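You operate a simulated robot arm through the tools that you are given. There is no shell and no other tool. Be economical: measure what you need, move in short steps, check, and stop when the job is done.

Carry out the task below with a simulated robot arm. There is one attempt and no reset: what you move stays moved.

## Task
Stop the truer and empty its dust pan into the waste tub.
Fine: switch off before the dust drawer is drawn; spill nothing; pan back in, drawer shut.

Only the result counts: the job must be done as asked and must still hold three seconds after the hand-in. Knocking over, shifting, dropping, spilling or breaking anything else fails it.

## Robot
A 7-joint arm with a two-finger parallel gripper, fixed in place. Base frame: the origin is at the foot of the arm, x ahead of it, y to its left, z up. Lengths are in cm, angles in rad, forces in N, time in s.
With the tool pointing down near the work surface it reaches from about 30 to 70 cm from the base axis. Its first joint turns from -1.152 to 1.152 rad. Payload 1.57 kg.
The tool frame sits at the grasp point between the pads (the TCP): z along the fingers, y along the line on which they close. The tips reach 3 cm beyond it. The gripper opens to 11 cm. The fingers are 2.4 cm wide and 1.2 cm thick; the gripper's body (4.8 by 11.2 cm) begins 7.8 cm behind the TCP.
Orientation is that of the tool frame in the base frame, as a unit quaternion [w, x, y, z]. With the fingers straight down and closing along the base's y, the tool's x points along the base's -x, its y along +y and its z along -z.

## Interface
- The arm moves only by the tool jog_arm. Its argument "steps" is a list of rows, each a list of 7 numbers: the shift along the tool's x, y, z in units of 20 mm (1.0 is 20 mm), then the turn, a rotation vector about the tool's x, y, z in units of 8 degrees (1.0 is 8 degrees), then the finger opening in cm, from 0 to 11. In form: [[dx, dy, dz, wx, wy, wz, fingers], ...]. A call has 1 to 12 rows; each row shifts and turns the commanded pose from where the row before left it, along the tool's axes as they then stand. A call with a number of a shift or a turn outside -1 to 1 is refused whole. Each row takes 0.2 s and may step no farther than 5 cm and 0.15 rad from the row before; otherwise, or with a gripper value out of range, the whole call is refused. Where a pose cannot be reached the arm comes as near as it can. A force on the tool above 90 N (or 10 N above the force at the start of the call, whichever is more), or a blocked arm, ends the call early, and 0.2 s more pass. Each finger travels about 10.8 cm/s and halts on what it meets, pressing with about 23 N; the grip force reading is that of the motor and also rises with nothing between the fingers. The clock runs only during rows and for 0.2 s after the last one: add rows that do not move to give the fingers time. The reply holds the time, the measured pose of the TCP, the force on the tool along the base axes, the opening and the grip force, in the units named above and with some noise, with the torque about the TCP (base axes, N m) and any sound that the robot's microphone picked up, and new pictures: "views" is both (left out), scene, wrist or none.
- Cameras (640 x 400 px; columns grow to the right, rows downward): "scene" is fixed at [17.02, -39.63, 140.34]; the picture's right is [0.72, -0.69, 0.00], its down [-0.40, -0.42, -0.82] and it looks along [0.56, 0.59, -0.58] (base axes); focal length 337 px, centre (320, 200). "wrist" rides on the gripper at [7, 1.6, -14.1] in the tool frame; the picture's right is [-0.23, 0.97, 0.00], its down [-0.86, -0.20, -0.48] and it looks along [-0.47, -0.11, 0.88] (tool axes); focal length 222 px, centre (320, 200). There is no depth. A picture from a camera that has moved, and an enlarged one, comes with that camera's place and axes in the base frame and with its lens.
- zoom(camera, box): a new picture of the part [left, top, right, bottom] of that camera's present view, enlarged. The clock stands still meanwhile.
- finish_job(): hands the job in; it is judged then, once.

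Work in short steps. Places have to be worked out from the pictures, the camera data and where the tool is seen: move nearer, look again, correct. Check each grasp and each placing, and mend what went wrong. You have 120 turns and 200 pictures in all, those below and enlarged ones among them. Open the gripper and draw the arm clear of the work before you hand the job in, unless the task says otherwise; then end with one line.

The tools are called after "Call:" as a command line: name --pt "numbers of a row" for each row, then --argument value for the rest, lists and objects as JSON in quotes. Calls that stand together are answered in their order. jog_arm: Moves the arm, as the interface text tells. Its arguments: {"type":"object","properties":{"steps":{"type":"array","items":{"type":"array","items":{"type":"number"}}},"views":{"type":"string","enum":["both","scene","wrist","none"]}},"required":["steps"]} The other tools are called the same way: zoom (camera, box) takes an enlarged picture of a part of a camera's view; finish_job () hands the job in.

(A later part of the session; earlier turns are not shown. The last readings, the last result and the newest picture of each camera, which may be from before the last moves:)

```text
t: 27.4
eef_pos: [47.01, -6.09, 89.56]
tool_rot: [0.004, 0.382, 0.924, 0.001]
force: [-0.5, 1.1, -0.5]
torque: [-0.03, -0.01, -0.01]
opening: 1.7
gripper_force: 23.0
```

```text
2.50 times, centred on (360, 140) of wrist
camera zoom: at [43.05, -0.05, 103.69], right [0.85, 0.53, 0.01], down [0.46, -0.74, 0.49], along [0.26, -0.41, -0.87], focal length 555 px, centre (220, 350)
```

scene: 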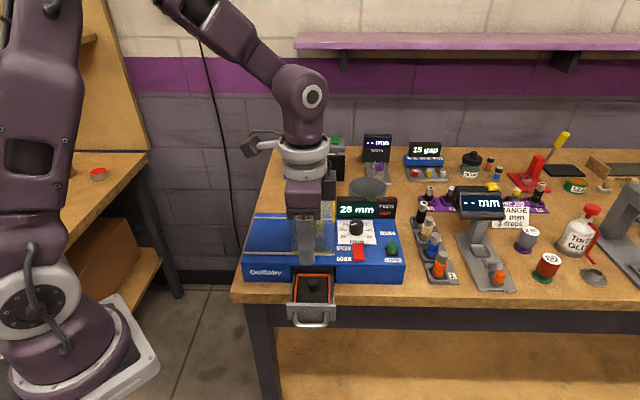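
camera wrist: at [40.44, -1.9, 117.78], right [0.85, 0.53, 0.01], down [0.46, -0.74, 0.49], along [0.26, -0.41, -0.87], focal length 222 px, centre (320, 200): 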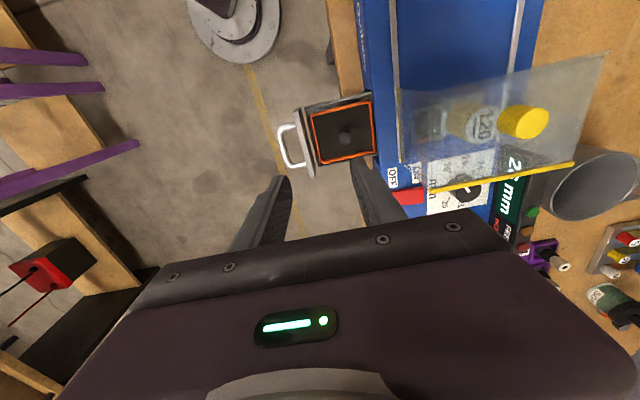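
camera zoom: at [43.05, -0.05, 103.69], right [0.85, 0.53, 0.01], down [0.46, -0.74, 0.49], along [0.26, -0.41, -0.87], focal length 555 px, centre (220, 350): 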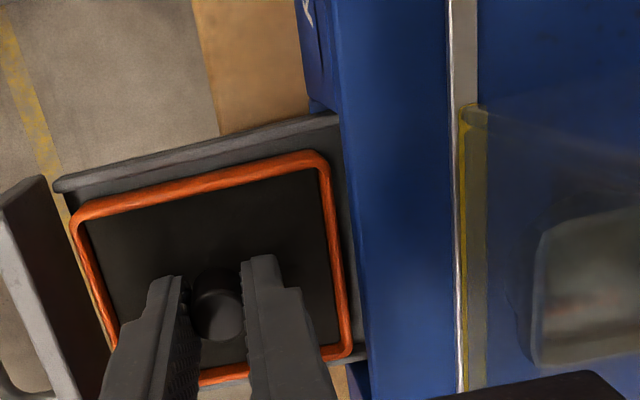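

The grip on the post holds at 1.70 cm. I lift slowly straight up and check.

Call:
jog_arm --pt "0 0 -0.2 0 0 0 0.5" --pt "0 0 -0.4 0 0 0 0.5" --pt "0 0 -0.5 0 0 0 0.5" --pt "0 0 -0.5 0 0 0 0.5" --pt "0 0 -0.5 0 0 0 0.5" --pt "0 0 0 0 0 0 0.5"

Call:
zoom --camera "scene" --box '[240, 220, 400, 320]'

Call:
zoom --camera "wrist" --box '[240, 60, 480, 220]'

```text
t: 28.8
eef_pos: [46.95, -6.18, 94.0]
tool_rot: [0.005, 0.382, 0.924, 0.0]
force: [-2.9, -3.2, -0.6]
torque: [-0.13, 0.12, 0.0]
opening: 1.69
gripper_force: 22.9
camera wrist: at [43.07, -0.12, 108.05], right [0.85, 0.53, 0.01], down [0.46, -0.74, 0.49], along [0.26, -0.41, -0.87], focal length 222 px, centre (320, 200)
```

scene: 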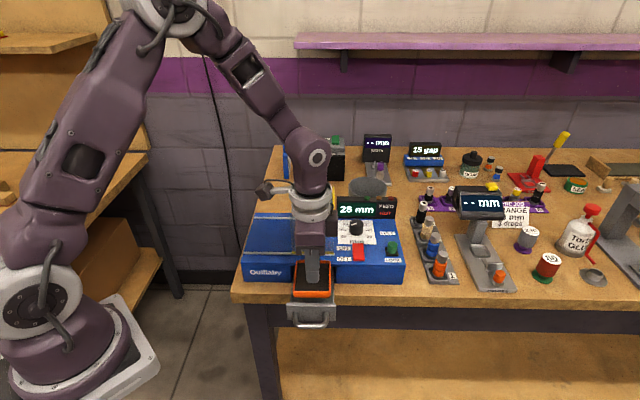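
wrist: 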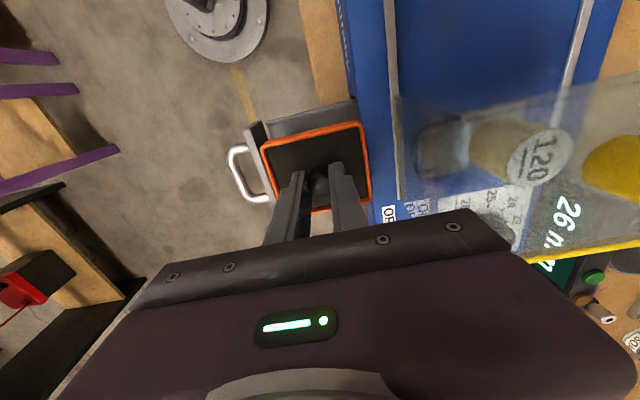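

```text
4.00 times, centred on (320, 270) of scene
camera zoom: at [17.01, -39.64, 140.34], right [0.72, -0.69, 0.0], down [-0.4, -0.42, -0.82], along [0.56, 0.59, -0.58], focal length 1350 px, centre (320, -80)
```

zoom: 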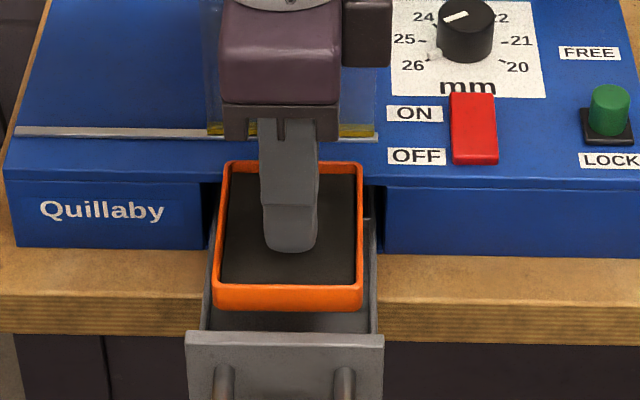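

```text
2.50 times, centred on (360, 140) of wrist
camera zoom: at [43.07, -0.12, 108.05], right [0.85, 0.53, 0.01], down [0.46, -0.74, 0.49], along [0.26, -0.41, -0.87], focal length 555 px, centre (220, 350)
```

zoom: 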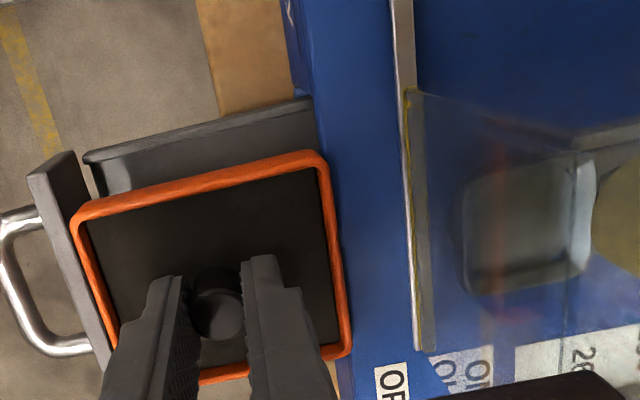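

The pan is up and level; a small sideways force hints that it brushes the machine front, so I move 2 cm outward and rise to carrying height.

Call:
jog_arm --pt "0 -0.4 0 0 0 0 0.5" --pt "0 -0.6 -0.2 0 0 0 0.5" --pt "0 -0.5 -0.6 0 0 0 0.5" --pt "0 -0.5 -0.8 0 0 0 0.5" --pt "0 0 -0.8 0 0 0 0.5" --pt "0 0 -0.8 0 0 0 0.5" --pt "0 0 -0.8 0 0 0 0.5" --pt "0 0 -0.8 0 0 0 0.5" --pt "0 0 -0.8 0 0 0 0.5" --pt "0 0 -0.5 0 0 0 0.5" --pt "0 0 0 0 0 0 0.5"

Call:
zoom --camera "scene" --box '[230, 170, 420, 310]'

```text
t: 31.1
eef_pos: [44.11, -8.73, 106.01]
tool_rot: [0.005, 0.382, 0.924, 0.0]
force: [0.4, 0.3, -0.5]
torque: [-0.02, -0.01, 0.01]
opening: 1.67
gripper_force: 22.5
camera wrist: at [40.13, -2.77, 120.09], right [0.85, 0.53, 0.01], down [0.46, -0.74, 0.49], along [0.26, -0.41, -0.87], focal length 222 px, centre (320, 200)
```

scene: 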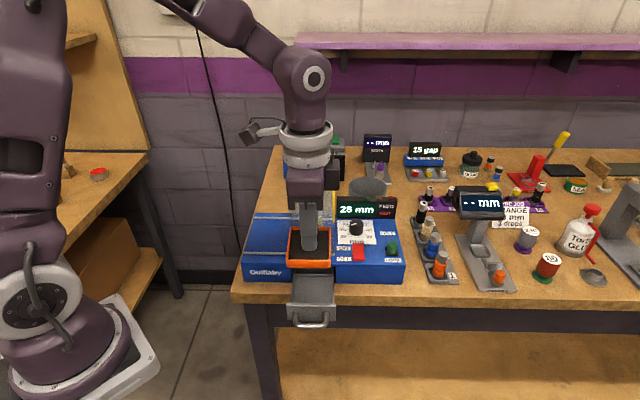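
wrist: 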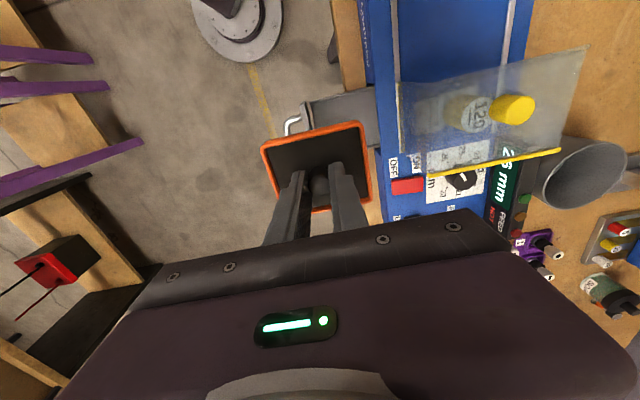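

```text
2.86 times, centred on (325, 240) of scene
camera zoom: at [17.02, -39.63, 140.34], right [0.72, -0.69, 0.0], down [-0.4, -0.42, -0.82], along [0.56, 0.59, -0.58], focal length 964 px, centre (306, 86)
```

zoom: 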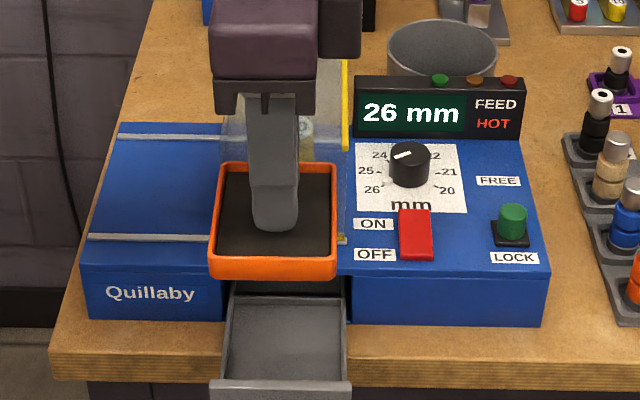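

The pan hangs level and the drawer is empty. I carry it at this height to the right, clear of the guard, before going forward toward the tub (about (79.7,7.2), rim ~89).

Call:
jog_arm --pt "-0.4 0 0 0 0 0 0.5" --pt "-0.8 0 0 0 0 0 0.5" --pt "-0.9 0 0 0 0 0 0.5" --pt "-0.9 0 0 0 0 0 0.5" --pt "-0.9 0 0 0 0 0 0.5" --pt "-0.9 0 0 0 0 0 0.5" --pt "-0.7 0.3 0 0 0 0 0.5" --pt "-0.3 0.6 0 0 0 0 0.5" --pt "0 0.8 0 0 0 0 0.5" --pt "0 0.8 0 0 0 0 0.5" --pt "0 0.5 0 0 0 0 0.5" --pt "0 0 0 0 0 0 0.5" --views "scene"

```text
t: 33.8
eef_pos: [56.46, -12.9, 106.16]
tool_rot: [0.005, 0.382, 0.924, 0.0]
force: [0.2, 0.0, -1.6]
torque: [-0.04, 0.01, 0.04]
opening: 1.69
gripper_force: 23.1
```

scene: 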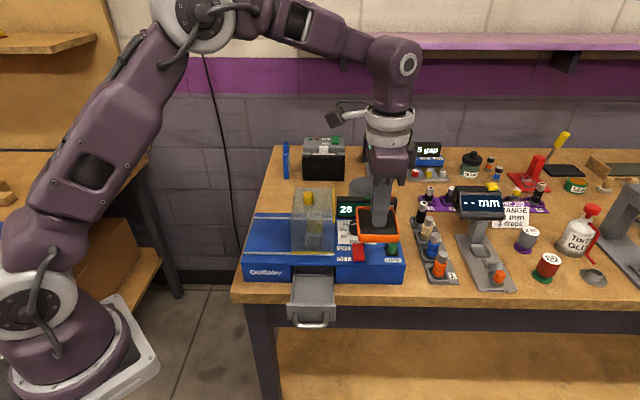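

Level and steady. I go forward over the machine's right side.

Call:
jog_arm --pt "0 0.5 0 0 0 0 0.5" --pt "0 0.9 0 0 0 0 0.5" --pt "0 0.9 0 0 0 0 0.5" --pt "0 0.9 0 0 0 0 0.5" --pt "0 0.9 0 0 0 0 0.5" --pt "0 0.9 0 0 0 0 0.5" --pt "0 0.9 0 0 0 0 0.5" --pt "0 0.9 0 0 0 0 0.5" --pt "0 0.9 0 0 0 0 0.5" --pt "0 0.7 0 0 0 0 0.5" --pt "0 0.4 0 0 0 0 0.5" --pt "0 0 0 0 0 0 0.5"

```text
t: 36.4
eef_pos: [67.14, -0.17, 105.88]
tool_rot: [0.006, 0.377, 0.926, -0.001]
force: [0.0, 0.3, -0.5]
torque: [-0.02, -0.01, 0.0]
opening: 1.68
gripper_force: 23.4
out of reach, approached as far as the arm can: row 9, 10
camera wrist: at [63.08, 5.81, 119.98], right [0.84, 0.54, 0.01], down [0.47, -0.74, 0.49], along [0.27, -0.41, -0.87], focal length 222 px, centre (320, 200)
```

scene: 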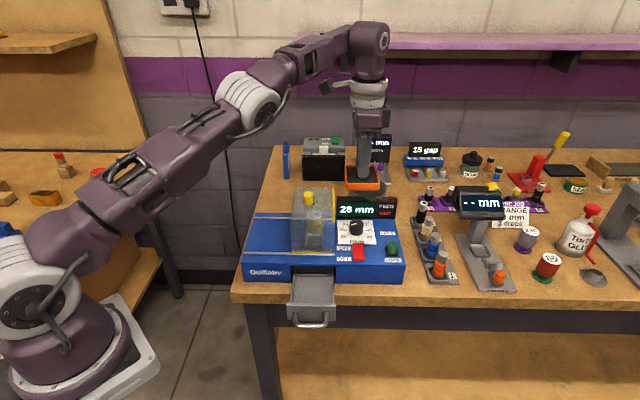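
wrist: 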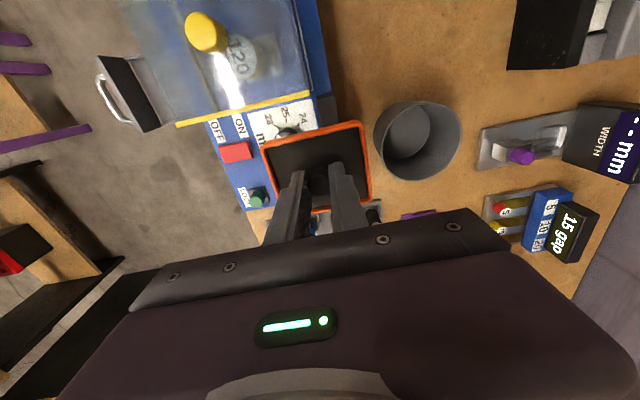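

The level reach ends at about 67 cm, so with an upright grip I cannot put the pan over the tub without tilting early and risking a spill. I will set the pan back in the drawer and regrip the post with the hand leaning 45°, which gives the extra reach. First I go back the way I came.

Call:
jog_arm --pt "0 -0.5 0 0 0 0.07 0.5" --pt "0 -0.9 0 0 0 0 0.5" --pt "0 -0.95 0 0 0 0 0.5" --pt "0 -0.95 0 0 0 0 0.5" --pt "0 -0.95 0 0 0 0 0.5" --pt "0 -0.95 0 0 0 0 0.5" --pt "0 -0.95 0 0 0 0 0.5" --pt "0 -0.95 0 0 0 0 0.5" --pt "0 -0.95 0 0 0 0 0.5" --pt "0 -0.95 0 0 0 0 0.5" --pt "0 -0.9 0 0 0 0 0.5" --pt "0 -0.5 0 0 0 0 0.5" --views "none"

```text
t: 39.0
eef_pos: [52.48, -15.13, 105.95]
tool_rot: [0.005, 0.387, 0.922, 0.0]
force: [-0.8, 0.9, -0.3]
torque: [-0.01, 0.02, 0.0]
opening: 1.66
gripper_force: 23.1
```

I continue left to above the drawer, staying slightly outward.

Call:
jog_arm --pt "0.5 0 0 0 0 -0.08 0.5" --pt "0.9 0 0 0 0 0 0.5" --pt "0.9 0 0 0 0 0 0.5" --pt "0.9 0 0 0 0 0 0.5" --pt "0.9 0 0 0 0 0 0.5" --pt "0.7 0 0 0 0 0 0.5" --pt "0.3 0 0 0 0 0 0.5" --pt "0 0 0.7 0 0 0 0.5" --pt "0 0 0.9 0 0 0 0.5" --pt "0 0 0.9 0 0 0 0.5" --pt "0 0 0.7 0 0 0 0.5" --pt "0 0 0 0 0 0 0.5" --views "scene"

Call:
zoom --camera "scene" --box '[240, 220, 400, 340]'

Call:
zoom --camera "wrist" --box '[200, 60, 440, 220]'

```text
t: 41.5
eef_pos: [45.31, -7.65, 99.39]
tool_rot: [0.006, 0.381, 0.925, 0.001]
force: [-0.1, -0.2, -1.2]
torque: [0.0, -0.01, -0.01]
opening: 1.69
gripper_force: 23.3
```

scene: 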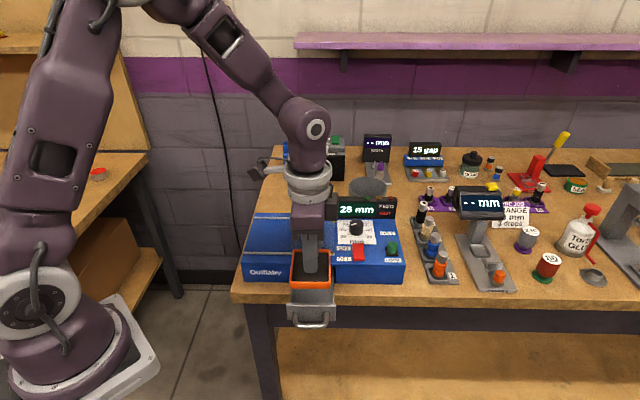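

```text
3.33 times, centred on (320, 280) of scene
camera zoom: at [17.02, -39.63, 140.34], right [0.72, -0.69, 0.0], down [-0.4, -0.42, -0.82], along [0.56, 0.59, -0.58], focal length 1125 px, centre (320, -67)
```

zoom: 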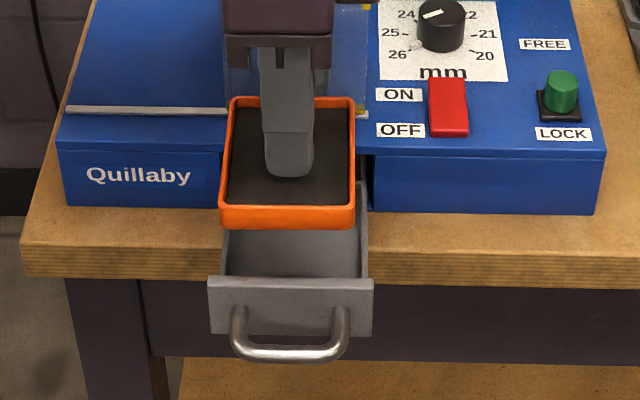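

```text
2.50 times, centred on (320, 140) of wrist
camera zoom: at [41.24, -1.72, 113.38], right [0.85, 0.53, 0.01], down [0.46, -0.74, 0.49], along [0.26, -0.41, -0.87], focal length 555 px, centre (320, 350)
```

zoom: 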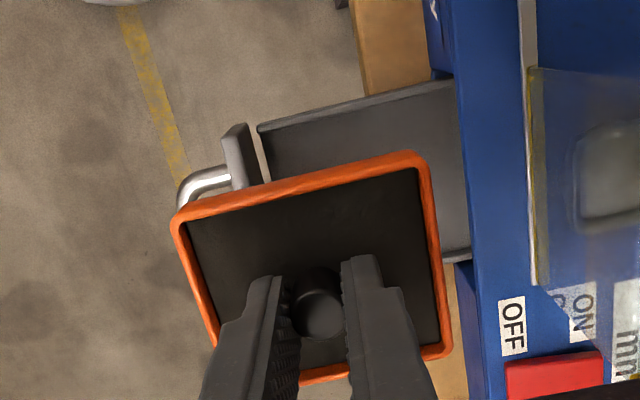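

The pan is back above the drawer. I line it up with its seat (slightly outward from where it was) and lower it.

Call:
jog_arm --pt "0 0.5 0 0 0 0 0.5" --pt "-0.05 0.5 0.3 0 0 0 0.5" --pt "0 0 0.8 0 0 0 0.5" --pt "0 0 0.8 0 0 0 0.5" --pt "0 0 0.8 0 0 0 0.5" --pt "0 0 0.7 0 0 0 0.5" --pt "0 0 0.5 0 0 0 0.5" --pt "0 0 0.4 0 0 0 0.5" --pt "0 0 0 0 0 0 0.5" --views "none"

Call:
zoom --camera "scene" --box '[240, 220, 400, 340]'

Call:
zoom --camera "wrist" --box '[240, 60, 480, 220]'

```text
t: 43.5
eef_pos: [46.75, -6.44, 90.73]
tool_rot: [0.006, 0.381, 0.925, 0.001]
force: [0.1, -0.8, -0.6]
torque: [0.04, 0.0, -0.02]
opening: 1.69
gripper_force: 22.9
```

```text
3.33 times, centred on (320, 280) of scene
camera zoom: at [17.02, -39.63, 140.34], right [0.72, -0.69, 0.0], down [-0.4, -0.42, -0.82], along [0.56, 0.59, -0.58], focal length 1125 px, centre (320, -67)
```

zoom: 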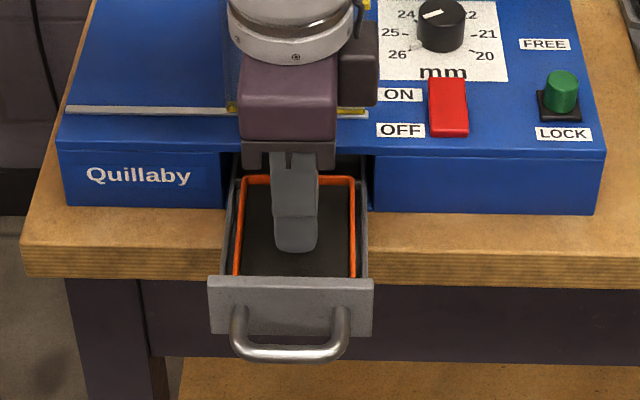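

```text
2.50 times, centred on (360, 140) of wrist
camera zoom: at [42.82, -0.37, 104.82], right [0.85, 0.53, 0.01], down [0.46, -0.74, 0.49], along [0.26, -0.41, -0.87], focal length 555 px, centre (220, 350)
```

zoom: 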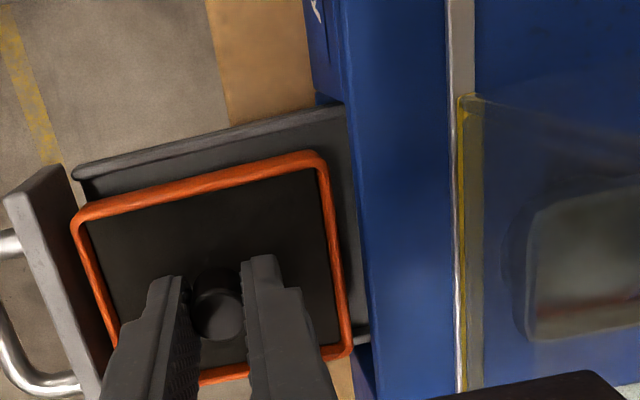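

The pan is entering the drawer cleanly. I lower the last centimetre and release.

Call:
jog_arm --pt "0 0 0.25 0 0 0 0.5" --pt "0 0 0.2 0 0 0 0.5" --pt "0 0 0.1 0 0 0 0.5" --pt "0 0 0 0 0 0 0.5" --views "none"

```text
t: 44.5
eef_pos: [46.94, -6.38, 89.58]
tool_rot: [0.006, 0.381, 0.925, 0.001]
force: [0.3, 0.6, 14.3]
torque: [0.24, 0.37, -0.03]
opening: 1.66
gripper_force: 22.9
```

Seated (upward push). I release, rise and look.

Call:
jog_arm --pt "0 0 0 0 0 0 2.2" --pt "0 0 0 0 0 0 3.2" --pt "0 0 -0.4 0 0 0 3.4" --pt "0 0 -0.8 0 0 0 3.4" --pt "0 0 -1 0 0 0 3.4" --pt "0 0 -1 0 0 0 3.4" --pt "0 0 -1 0 0 0 3.4" --pt "0 0 -1 0 0 0 3.4" --pt "0 -0.5 -1 0 0 0 3.4" --pt "0 -0.5 -1 0 0 0 3.4" --pt "0 0 0 0 0 0 3.4"

Call:
zoom --camera "scene" --box '[240, 220, 400, 340]'

Call:
zoom --camera "wrist" --box '[240, 60, 480, 220]'

```text
t: 47.0
eef_pos: [45.28, -7.74, 104.2]
tool_rot: [0.004, 0.381, 0.925, 0.001]
force: [-0.4, 0.2, 1.3]
torque: [0.01, 0.03, 0.01]
opening: 3.41
gripper_force: 0.1
camera wrist: at [41.25, -1.76, 118.2], right [0.85, 0.53, 0.01], down [0.46, -0.74, 0.49], along [0.26, -0.41, -0.87], focal length 222 px, centre (320, 200)
```

scene: 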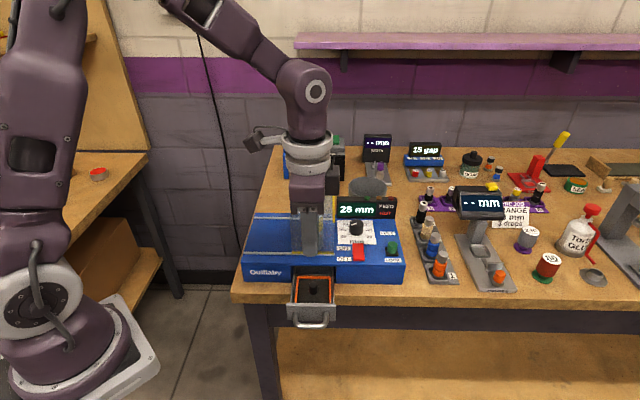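
wrist: 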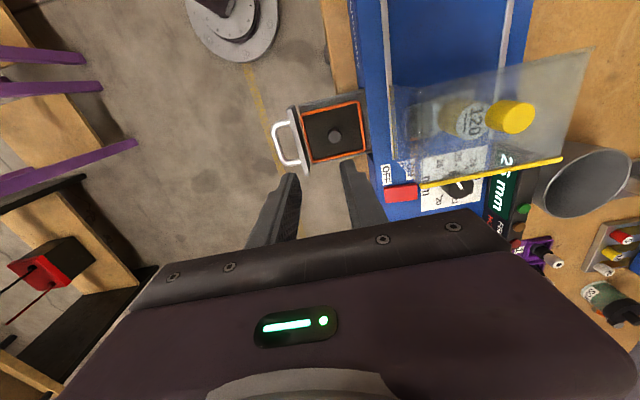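

```text
3.33 times, centred on (320, 280) of scene
camera zoom: at [17.02, -39.63, 140.34], right [0.72, -0.69, 0.0], down [-0.4, -0.42, -0.82], along [0.56, 0.59, -0.58], focal length 1125 px, centre (320, -67)
```

zoom: 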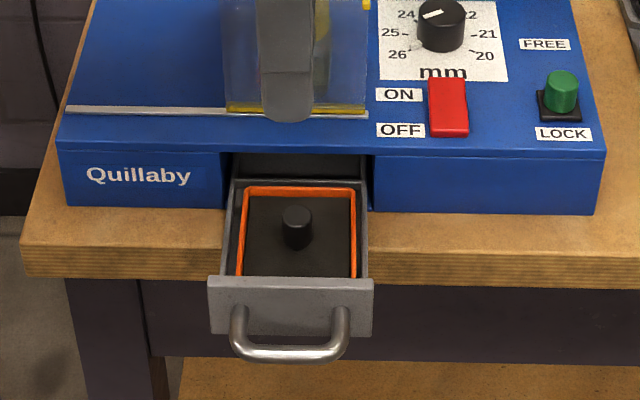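

```text
2.50 times, centred on (360, 140) of wrist
camera zoom: at [41.25, -1.76, 118.2], right [0.85, 0.53, 0.01], down [0.46, -0.74, 0.49], along [0.26, -0.41, -0.87], focal length 555 px, centre (220, 350)
```

zoom: 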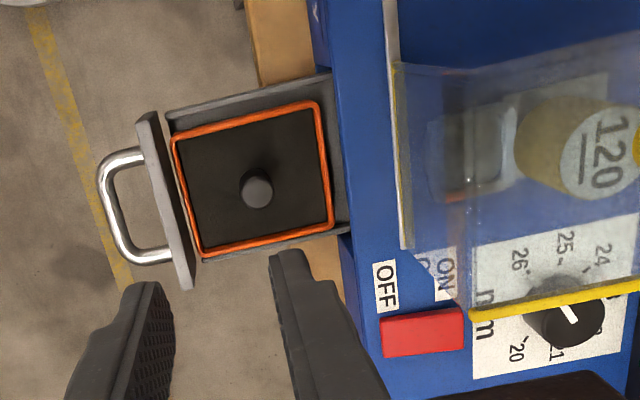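

The pan sits back in the drawer. Now I turn the tool to face along base x and lean it back 45° for the new grip.

Call:
jog_arm --pt "0 0 0 0 0 -1 3.4" --pt "0 0 0 0 0 -1 3.4" --pt "0 0 0 0 0 -1 3.4" --pt "0 0 0 0 0 -1 3.4" --pt "0 0 0 0 0 -1 3.4" --pt "0 0 0 0 0 -0.6 3.4" --pt "0 0 0 0 -1 0 3.4" --pt "0 0 0 0 -1 0 3.4" --pt "0 0 0 0 -1 0 3.4" --pt "0 0 0 0 -1 0 3.4" --pt "0 0 0 0 -1 0 3.4" --pt "0 0 0 0 -0.6 0 3.4"

```text
t: 49.5
eef_pos: [45.98, -7.76, 104.11]
tool_rot: [0.385, 0.0, 0.923, -0.002]
force: [0.1, 0.2, -0.5]
torque: [-0.04, -0.02, 0.01]
opening: 3.39
gripper_force: 0.1
out of reach, approached as far as the arm can: row 12
camera wrist: at [31.05, -6.17, 109.13], right [0.16, 0.97, 0.16], down [0.26, -0.2, 0.95], along [0.95, -0.11, -0.29], focal length 222 px, centre (320, 200)
```

scene: 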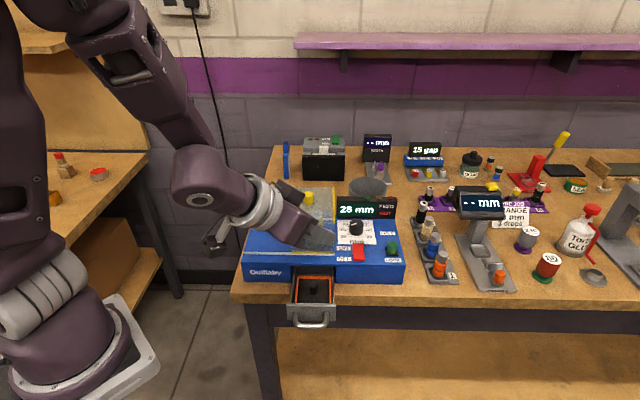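
wrist: 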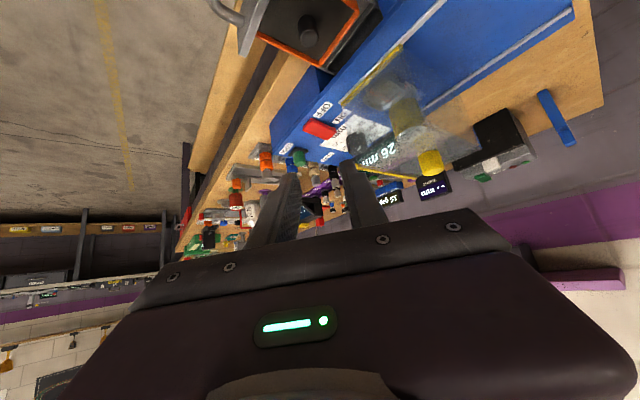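

The lean is reached (45°), near the inner reach limit. I lower straight down toward the post and watch whether the pose holds.

Call:
jog_arm --pt "0.74 0.146 0.67 0 0 0 3.4" --pt "0.74 0.146 0.67 0 0 0 3.4" --pt "0.74 0.146 0.67 0 0 0 3.4" --pt "0.74 0.146 0.67 0 0 0 3.4" --pt "0.74 0.146 0.67 0 0 0 3.4" --pt "0 0 0 0 0 0 3.4"

Call:
zoom --camera "scene" --box '[240, 220, 400, 340]'

Call:
zoom --camera "wrist" --box '[200, 0, 440, 220]'

```text
t: 51.0
eef_pos: [47.24, -7.26, 95.2]
tool_rot: [0.385, 0.0, 0.923, -0.002]
force: [-0.3, -0.4, 0.7]
torque: [-0.01, -0.01, 0.01]
opening: 3.41
gripper_force: 0.1
out of reach, approached as far as the arm can: row 1, 2, 3, 4, 5
camera wrist: at [32.29, -5.65, 100.21], right [0.16, 0.97, 0.16], down [0.26, -0.2, 0.94], along [0.95, -0.11, -0.29], focal length 222 px, centre (320, 200)
```

scene: 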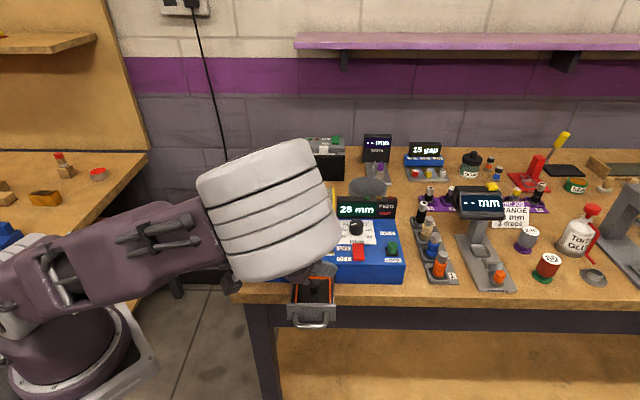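
wrist: 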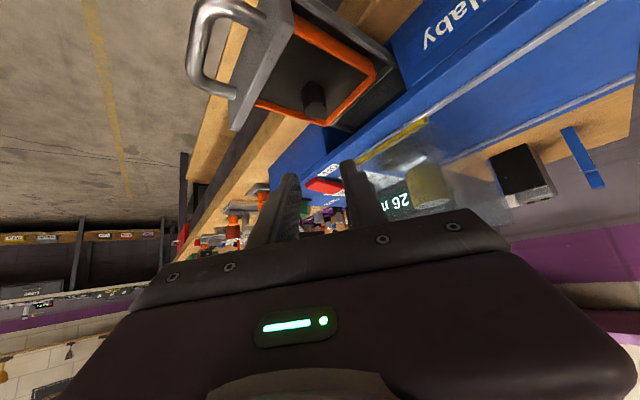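

```text
3.33 times, centred on (320, 280) of scene
camera zoom: at [17.02, -39.63, 140.34], right [0.72, -0.69, 0.0], down [-0.4, -0.42, -0.82], along [0.56, 0.59, -0.58], focal length 1125 px, centre (320, -67)
```

zoom: 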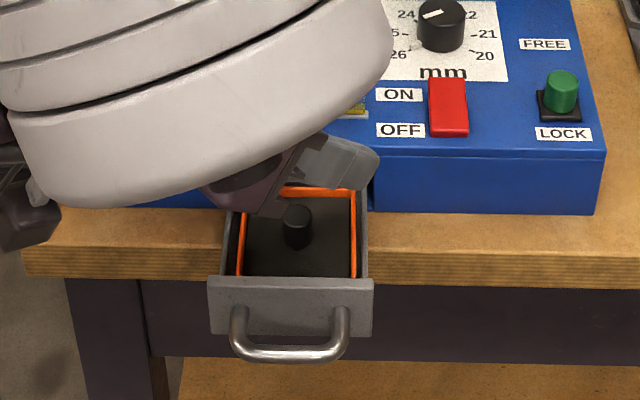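

```text
1.82 times, centred on (320, 110) of wrist
camera zoom: at [32.29, -5.65, 100.21], right [0.16, 0.97, 0.16], down [0.26, -0.2, 0.94], along [0.95, -0.11, -0.29], focal length 404 px, centre (320, 364)
```

zoom: 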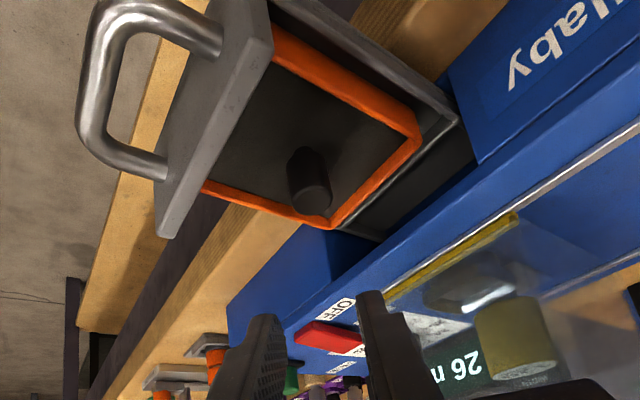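

The inner limit stops me: the wrist must sit farther out. I rise a little and swing the lean direction 30° so the wrist goes toward -y, which gives room here and at the tub.

Call:
jog_arm --pt "-0.7 0 -0.7 0 0 0 3.4" --pt "-0.7 0 -0.7 0 0 0 3.4" --pt "-0.5 0 -0.5 0 0 0 3.4" --pt "0 0 0 -0.66 0 -0.66 3.4" --pt "0 0 0 -0.66 0 -0.66 3.4" --pt "0 0 0 -0.66 0 -0.66 3.4" --pt "0 0 0 -0.66 0 -0.66 3.4" --pt "0 0 0 0 0 0 3.4" --views "scene"

```text
t: 52.8
eef_pos: [47.37, -7.31, 100.69]
tool_rot: [0.371, -0.239, 0.892, 0.097]
force: [-0.3, 0.2, 0.7]
torque: [-0.02, 0.03, 0.0]
opening: 3.41
gripper_force: 0.1
```

scene: 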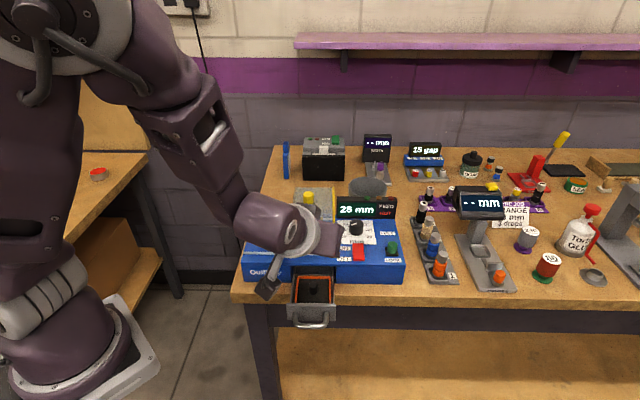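

The lean now points along az 30°, pose held. I lower to just above the post.

Call:
jog_arm --pt "0.7 0.145 0.475 0 0 0 3.4" --pt "0.7 0.145 0.475 0 0 0 3.4" --pt "0.7 0.145 0.475 0 0 0 3.4" --pt "0.7 0.145 0.475 0 0 0 3.4" --pt "0 0 0 0 0 0 3.4"

Call:
zoom --camera "scene" --box '[240, 220, 400, 340]'

Call:
zoom --camera "wrist" --box '[200, 20, 440, 220]'

```text
t: 54.0
eef_pos: [45.63, -7.02, 93.9]
tool_rot: [0.371, -0.24, 0.892, 0.097]
force: [-0.2, -0.1, 0.5]
torque: [0.01, 0.0, 0.02]
opening: 3.41
gripper_force: 0.1
camera wrist: at [31.82, -13.05, 98.97], right [-0.35, 0.92, 0.16], down [0.33, -0.04, 0.94], along [0.88, 0.38, -0.29], focal length 222 px, centre (320, 200)
```

scene: 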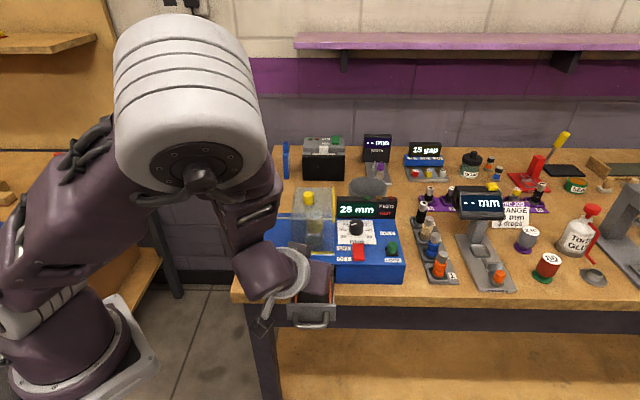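
wrist: 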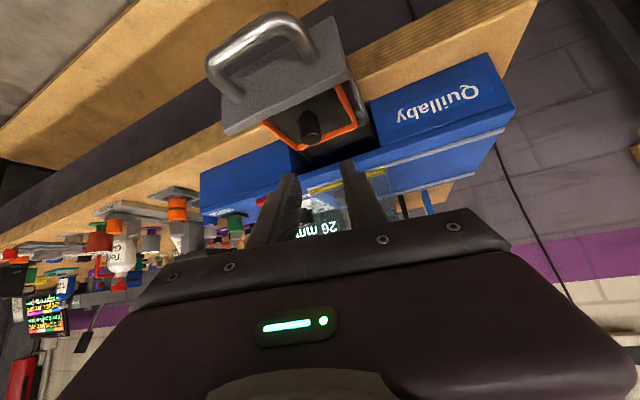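

```text
3.33 times, centred on (320, 280) of scene
camera zoom: at [17.02, -39.63, 140.34], right [0.72, -0.69, 0.0], down [-0.4, -0.42, -0.82], along [0.56, 0.59, -0.58], focal length 1125 px, centre (320, -67)
```

zoom: 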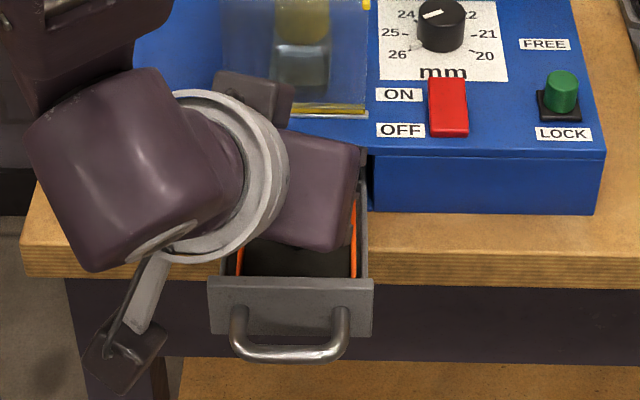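

```text
2.00 times, centred on (320, 120) of wrist
camera zoom: at [31.82, -13.05, 98.97], right [-0.35, 0.92, 0.16], down [0.33, -0.04, 0.94], along [0.88, 0.38, -0.29], focal length 444 px, centre (320, 360)
```

zoom: 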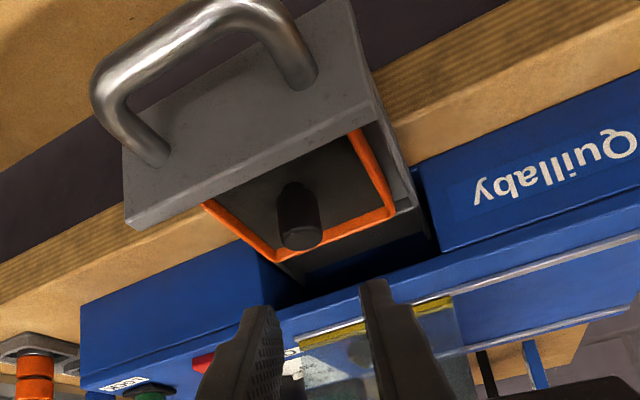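

The post is in line with the fingers. I lower so the fingers straddle it, then close.

Call:
jog_arm --pt "0.5 0 0.5 0 0 0 3.4" --pt "0.5 0 0.5 0 0 0 3.4" --pt "0.35 0 0.35 0 0 0 3.4" --pt "0.25 0 0.25 0 0 0 3.4" --pt "0 0 0 0 0 0 3.4" --views "none"

Call:
zoom --camera "wrist" --box '[200, 20, 440, 220]'

Call:
zoom --camera "scene" --box '[240, 220, 400, 340]'

```text
t: 55.1
eef_pos: [45.6, -7.17, 89.37]
tool_rot: [0.372, -0.238, 0.892, 0.096]
force: [0.3, 0.6, 0.2]
torque: [-0.02, 0.02, -0.02]
opening: 3.42
gripper_force: 0.1
```

```text
2.00 times, centred on (320, 120) of wrist
camera zoom: at [31.73, -13.12, 94.43], right [-0.35, 0.93, 0.16], down [0.32, -0.04, 0.95], along [0.88, 0.38, -0.29], focal length 444 px, centre (320, 360)
```

zoom: 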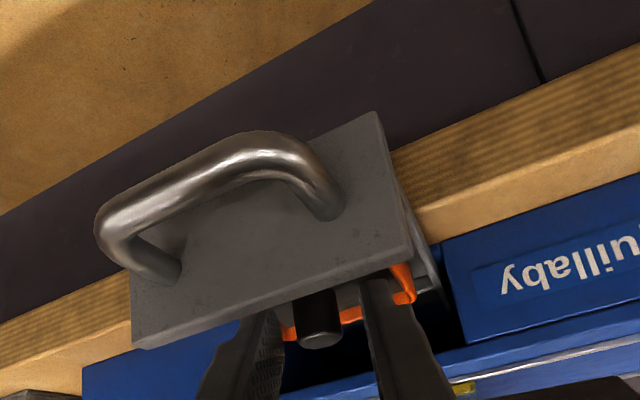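

```text
3.33 times, centred on (320, 280) of scene
camera zoom: at [17.02, -39.63, 140.34], right [0.72, -0.69, 0.0], down [-0.4, -0.42, -0.82], along [0.56, 0.59, -0.58], focal length 1125 px, centre (320, -67)
```

zoom: 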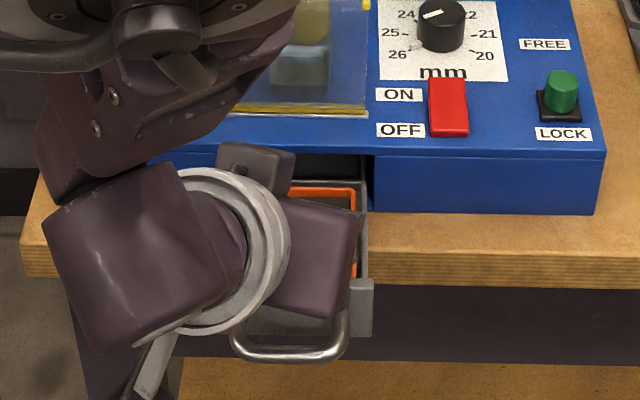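

The post is between the tips. I close and lift slightly to test the hold.

Call:
jog_arm --pt "0 0 0 0 0 0 1.8" --pt "0 0 0 0 0 0 0.5" --pt "0 0 0 0 0 0 0.5" --pt "-0.15 0 -0.15 0 0 0 0.5" --pt "-0.3 0 -0.3 0 0 0 0.5" --pt "-0.3 0 -0.3 0 0 0 0.5" --pt "0 0 0 0 0 0 0.5"

Call:
zoom --camera "wrist" --box '[200, 20, 440, 220]'

Call:
zoom --camera "scene" --box '[240, 220, 400, 340]'

```text
t: 56.8
eef_pos: [45.7, -7.14, 91.67]
tool_rot: [0.372, -0.239, 0.892, 0.097]
force: [0.3, -1.3, -0.6]
torque: [0.02, 0.03, -0.02]
opening: 1.65
gripper_force: 23.3
camera wrist: at [31.83, -13.11, 96.54], right [-0.35, 0.93, 0.16], down [0.33, -0.04, 0.94], along [0.88, 0.38, -0.29], focal length 222 px, centre (320, 200)
```

scene: 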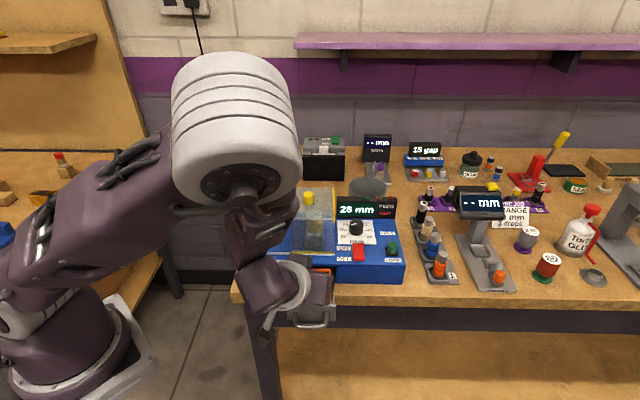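
wrist: 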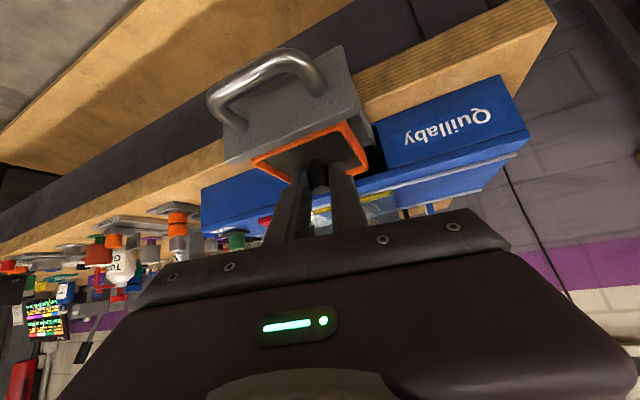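

```text
2.00 times, centred on (320, 120) of wrist
camera zoom: at [31.83, -13.11, 96.54], right [-0.35, 0.93, 0.16], down [0.33, -0.04, 0.94], along [0.88, 0.38, -0.29], focal length 444 px, centre (320, 360)
```

zoom: 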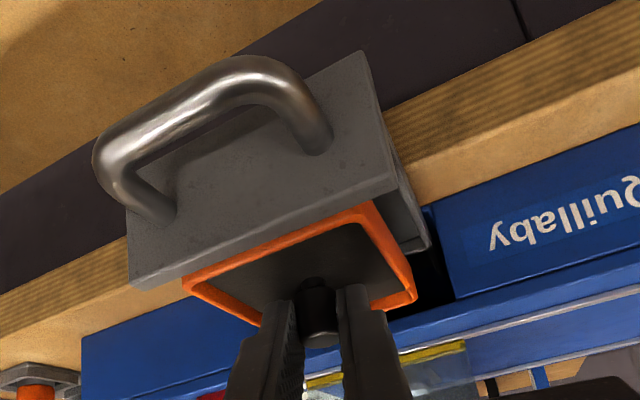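

```text
3.33 times, centred on (320, 280) of scene
camera zoom: at [17.02, -39.63, 140.34], right [0.72, -0.69, 0.0], down [-0.4, -0.42, -0.82], along [0.56, 0.59, -0.58], focal length 1125 px, centre (320, -67)
```

zoom: 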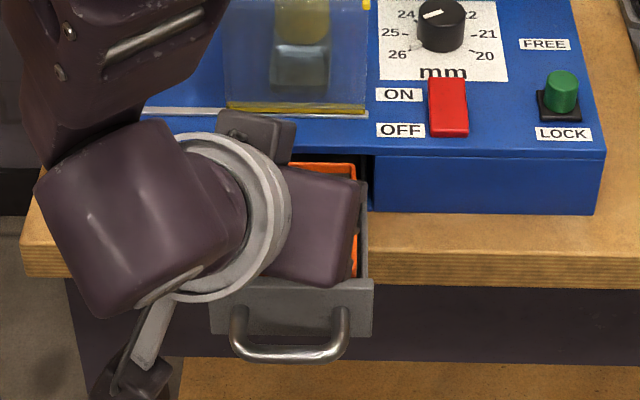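

The pan is up and level (1.65 cm grip). I ease it slightly outward and rise to carrying height.

Call:
jog_arm --pt "0.1 -0.1 -0.4 0 0 0 0.5" --pt "0.0 -0.1 -0.55 0 0 0 0.5" --pt "-0.5 0 -0.5 0 0 0 0.5" --pt "-0.5 0 -0.5 0 0 0 0.5" --pt "-0.5 0 -0.5 0 0 0 0.5" --pt "-0.5 0 -0.5 0 0 0 0.5" --pt "-0.5 0 -0.5 0 0 0 0.5" --pt "-0.5 0 -0.5 0 0 0 0.5" --pt "-0.5 0 -0.5 0 0 0 0.5" --pt "-0.4 0 -0.4 0 0 0 0.5" --pt "-0.2 0 -0.2 0 0 0 0.5" --pt "0 0 0 0 0 0 0.5"

Call:
zoom --camera "scene" --box '[230, 170, 420, 310]'

```text
t: 59.4
eef_pos: [46.77, -8.42, 101.73]
tool_rot: [0.372, -0.239, 0.892, 0.097]
force: [-0.2, 0.7, -0.6]
torque: [0.03, 0.03, 0.01]
opening: 1.68
gripper_force: 22.4
out of reach, approached as far as the arm can: row 2, 3, 4, 5, 7, 9
camera wrist: at [32.92, -14.51, 106.79], right [-0.35, 0.92, 0.16], down [0.33, -0.04, 0.94], along [0.88, 0.38, -0.29], focal length 222 px, centre (320, 200)
```

scene: 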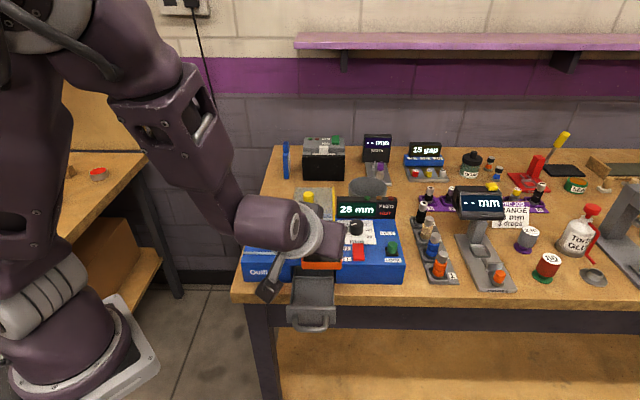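
wrist: 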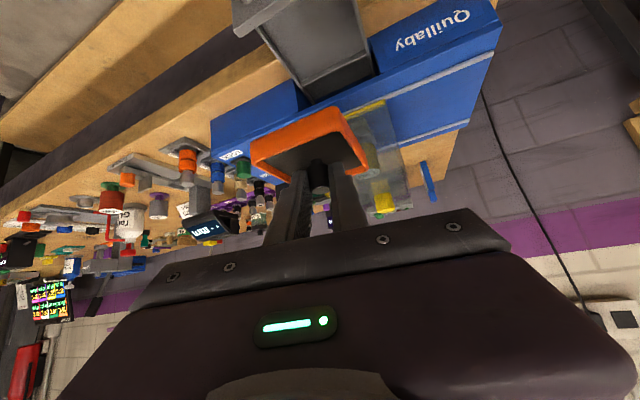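

```text
2.86 times, centred on (325, 240) of scene
camera zoom: at [17.02, -39.63, 140.34], right [0.72, -0.69, 0.0], down [-0.4, -0.42, -0.82], along [0.56, 0.59, -0.58], focal length 964 px, centre (306, 86)
```

zoom: 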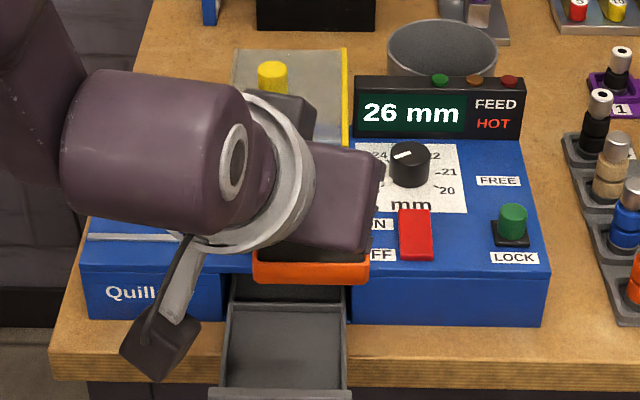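

Level still. I move right (and up a bit) clear of the guard.

Call:
jog_arm --pt "-0.2 -0.38 -0.05 0 0 0 0.5" --pt "-0.39 -0.757 -0.1 0 0 0 0.5" --pt "-0.39 -0.757 -0.1 0 0 0 0.5" --pt "-0.39 -0.757 -0.1 0 0 0 0.5" --pt "-0.39 -0.757 -0.1 0 0 0 0.5" --pt "-0.39 -0.757 -0.1 0 0 0 0.5" --pt "-0.39 -0.757 -0.1 0 0 0 0.5" --pt "-0.2 -0.38 -0.05 0 0 0 0.5" --pt "0 0 0 0 0 0 0.5" --views "scene"

```text
t: 61.4
eef_pos: [54.51, -16.1, 106.63]
tool_rot: [0.372, -0.24, 0.892, 0.097]
force: [0.1, 0.9, -0.5]
torque: [0.01, 0.01, 0.0]
opening: 1.66
gripper_force: 22.8
```

scene: 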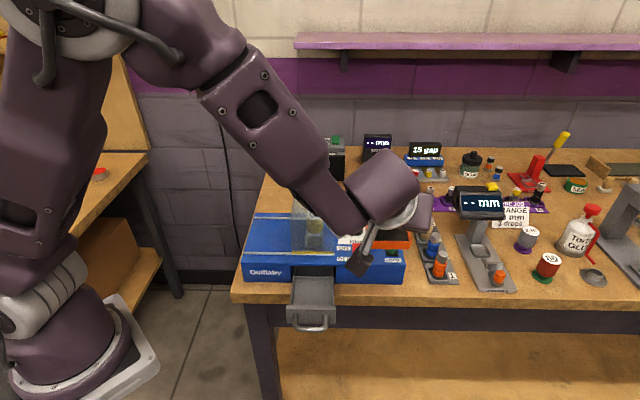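

Clear. I carry it forward diagonally toward the tub.

Call:
jog_arm --pt "-0.3 0.09 0.3 0 0 0 0.5" --pt "-0.6 0.17 0.6 0 0 0 0.5" --pt "-0.6 0.17 0.6 0 0 0 0.5" --pt "-0.6 0.17 0.6 0 0 0 0.5" --pt "-0.6 0.17 0.6 0 0 0 0.5" --pt "-0.6 0.17 0.6 0 0 0 0.5" --pt "-0.6 0.17 0.6 0 0 0 0.5" --pt "-0.6 0.17 0.6 0 0 0 0.5" --pt "-0.6 0.17 0.6 0 0 0 0.5" --pt "-0.6 0.17 0.6 0 0 0 0.5" --pt "-0.6 0.17 0.6 0 0 0 0.5" --pt "0 0 0 0 0 0 0.5" --views "scene"

```text
t: 64.0
eef_pos: [68.31, -4.22, 106.65]
tool_rot: [0.372, -0.239, 0.892, 0.096]
force: [0.3, -0.2, -0.7]
torque: [0.04, 0.0, 0.0]
opening: 1.67
gripper_force: 23.0
```

scene: 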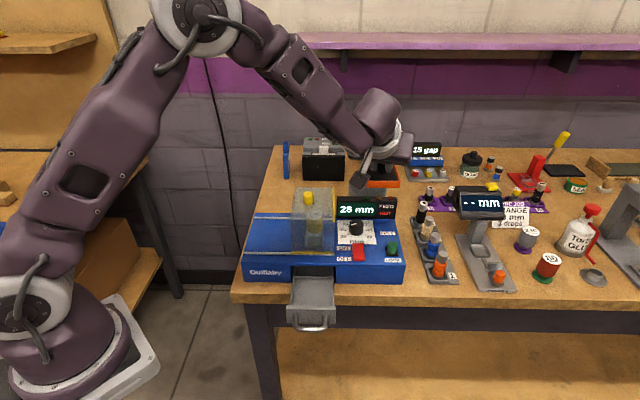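

Good. I continue to over the tub.

Call:
jog_arm --pt "-0.4 0.1 0.4 0 0 0 0.5" --pt "-0.6 0.17 0.6 0 0 0 0.5" --pt "-0.6 0.17 0.6 0 0 0 0.5" --pt "-0.6 0.17 0.6 0 0 0 0.5" --pt "-0.6 0.17 0.6 0 0 0 0.5" --pt "-0.6 0.17 0.6 0 0 0 0.5" --pt "-0.6 0.17 0.6 0 0 0 0.5" --pt "-0.6 0.17 0.6 0 0 0 0.5" --pt "0 0 0 0 0 0 0.5"

Call:
zoom --camera "scene" --box '[300, 110, 460, 230]'

```text
t: 66.0
eef_pos: [78.19, 4.8, 106.75]
tool_rot: [0.372, -0.239, 0.892, 0.097]
force: [-0.2, 0.1, -0.3]
torque: [0.01, -0.02, -0.04]
opening: 1.66
gripper_force: 23.1
camera wrist: at [64.43, -1.31, 111.76], right [-0.35, 0.93, 0.16], down [0.32, -0.04, 0.95], along [0.88, 0.38, -0.29], focal length 222 px, centre (320, 200)
```

scene: 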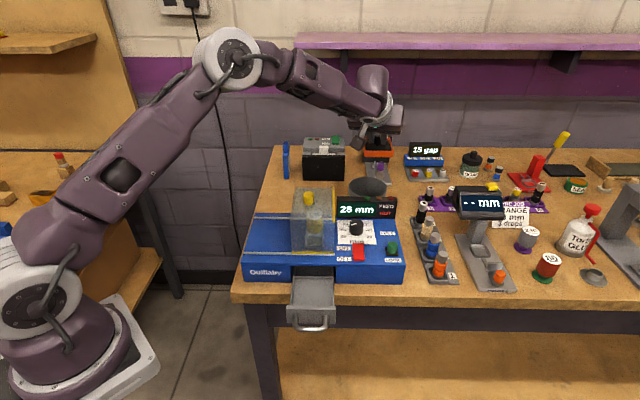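
wrist: 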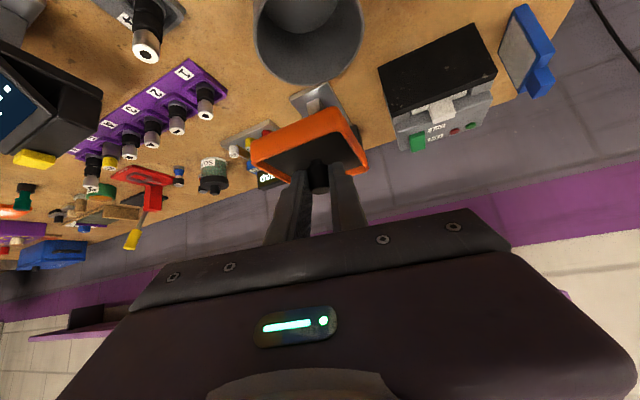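

```text
3.33 times, centred on (380, 170) of scene
camera zoom: at [17.02, -39.63, 140.34], right [0.72, -0.69, 0.0], down [-0.4, -0.42, -0.82], along [0.56, 0.59, -0.58], focal length 1125 px, centre (120, 300)
```

zoom: 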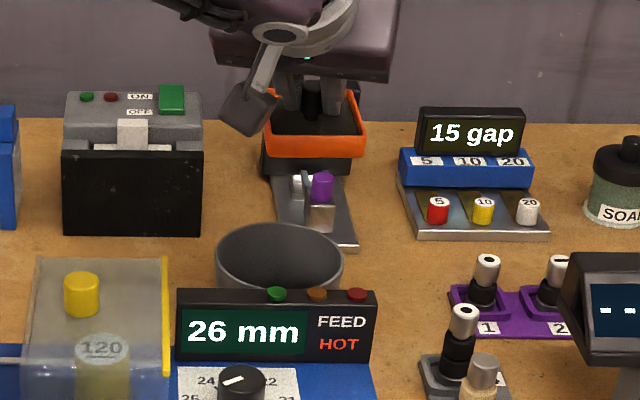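

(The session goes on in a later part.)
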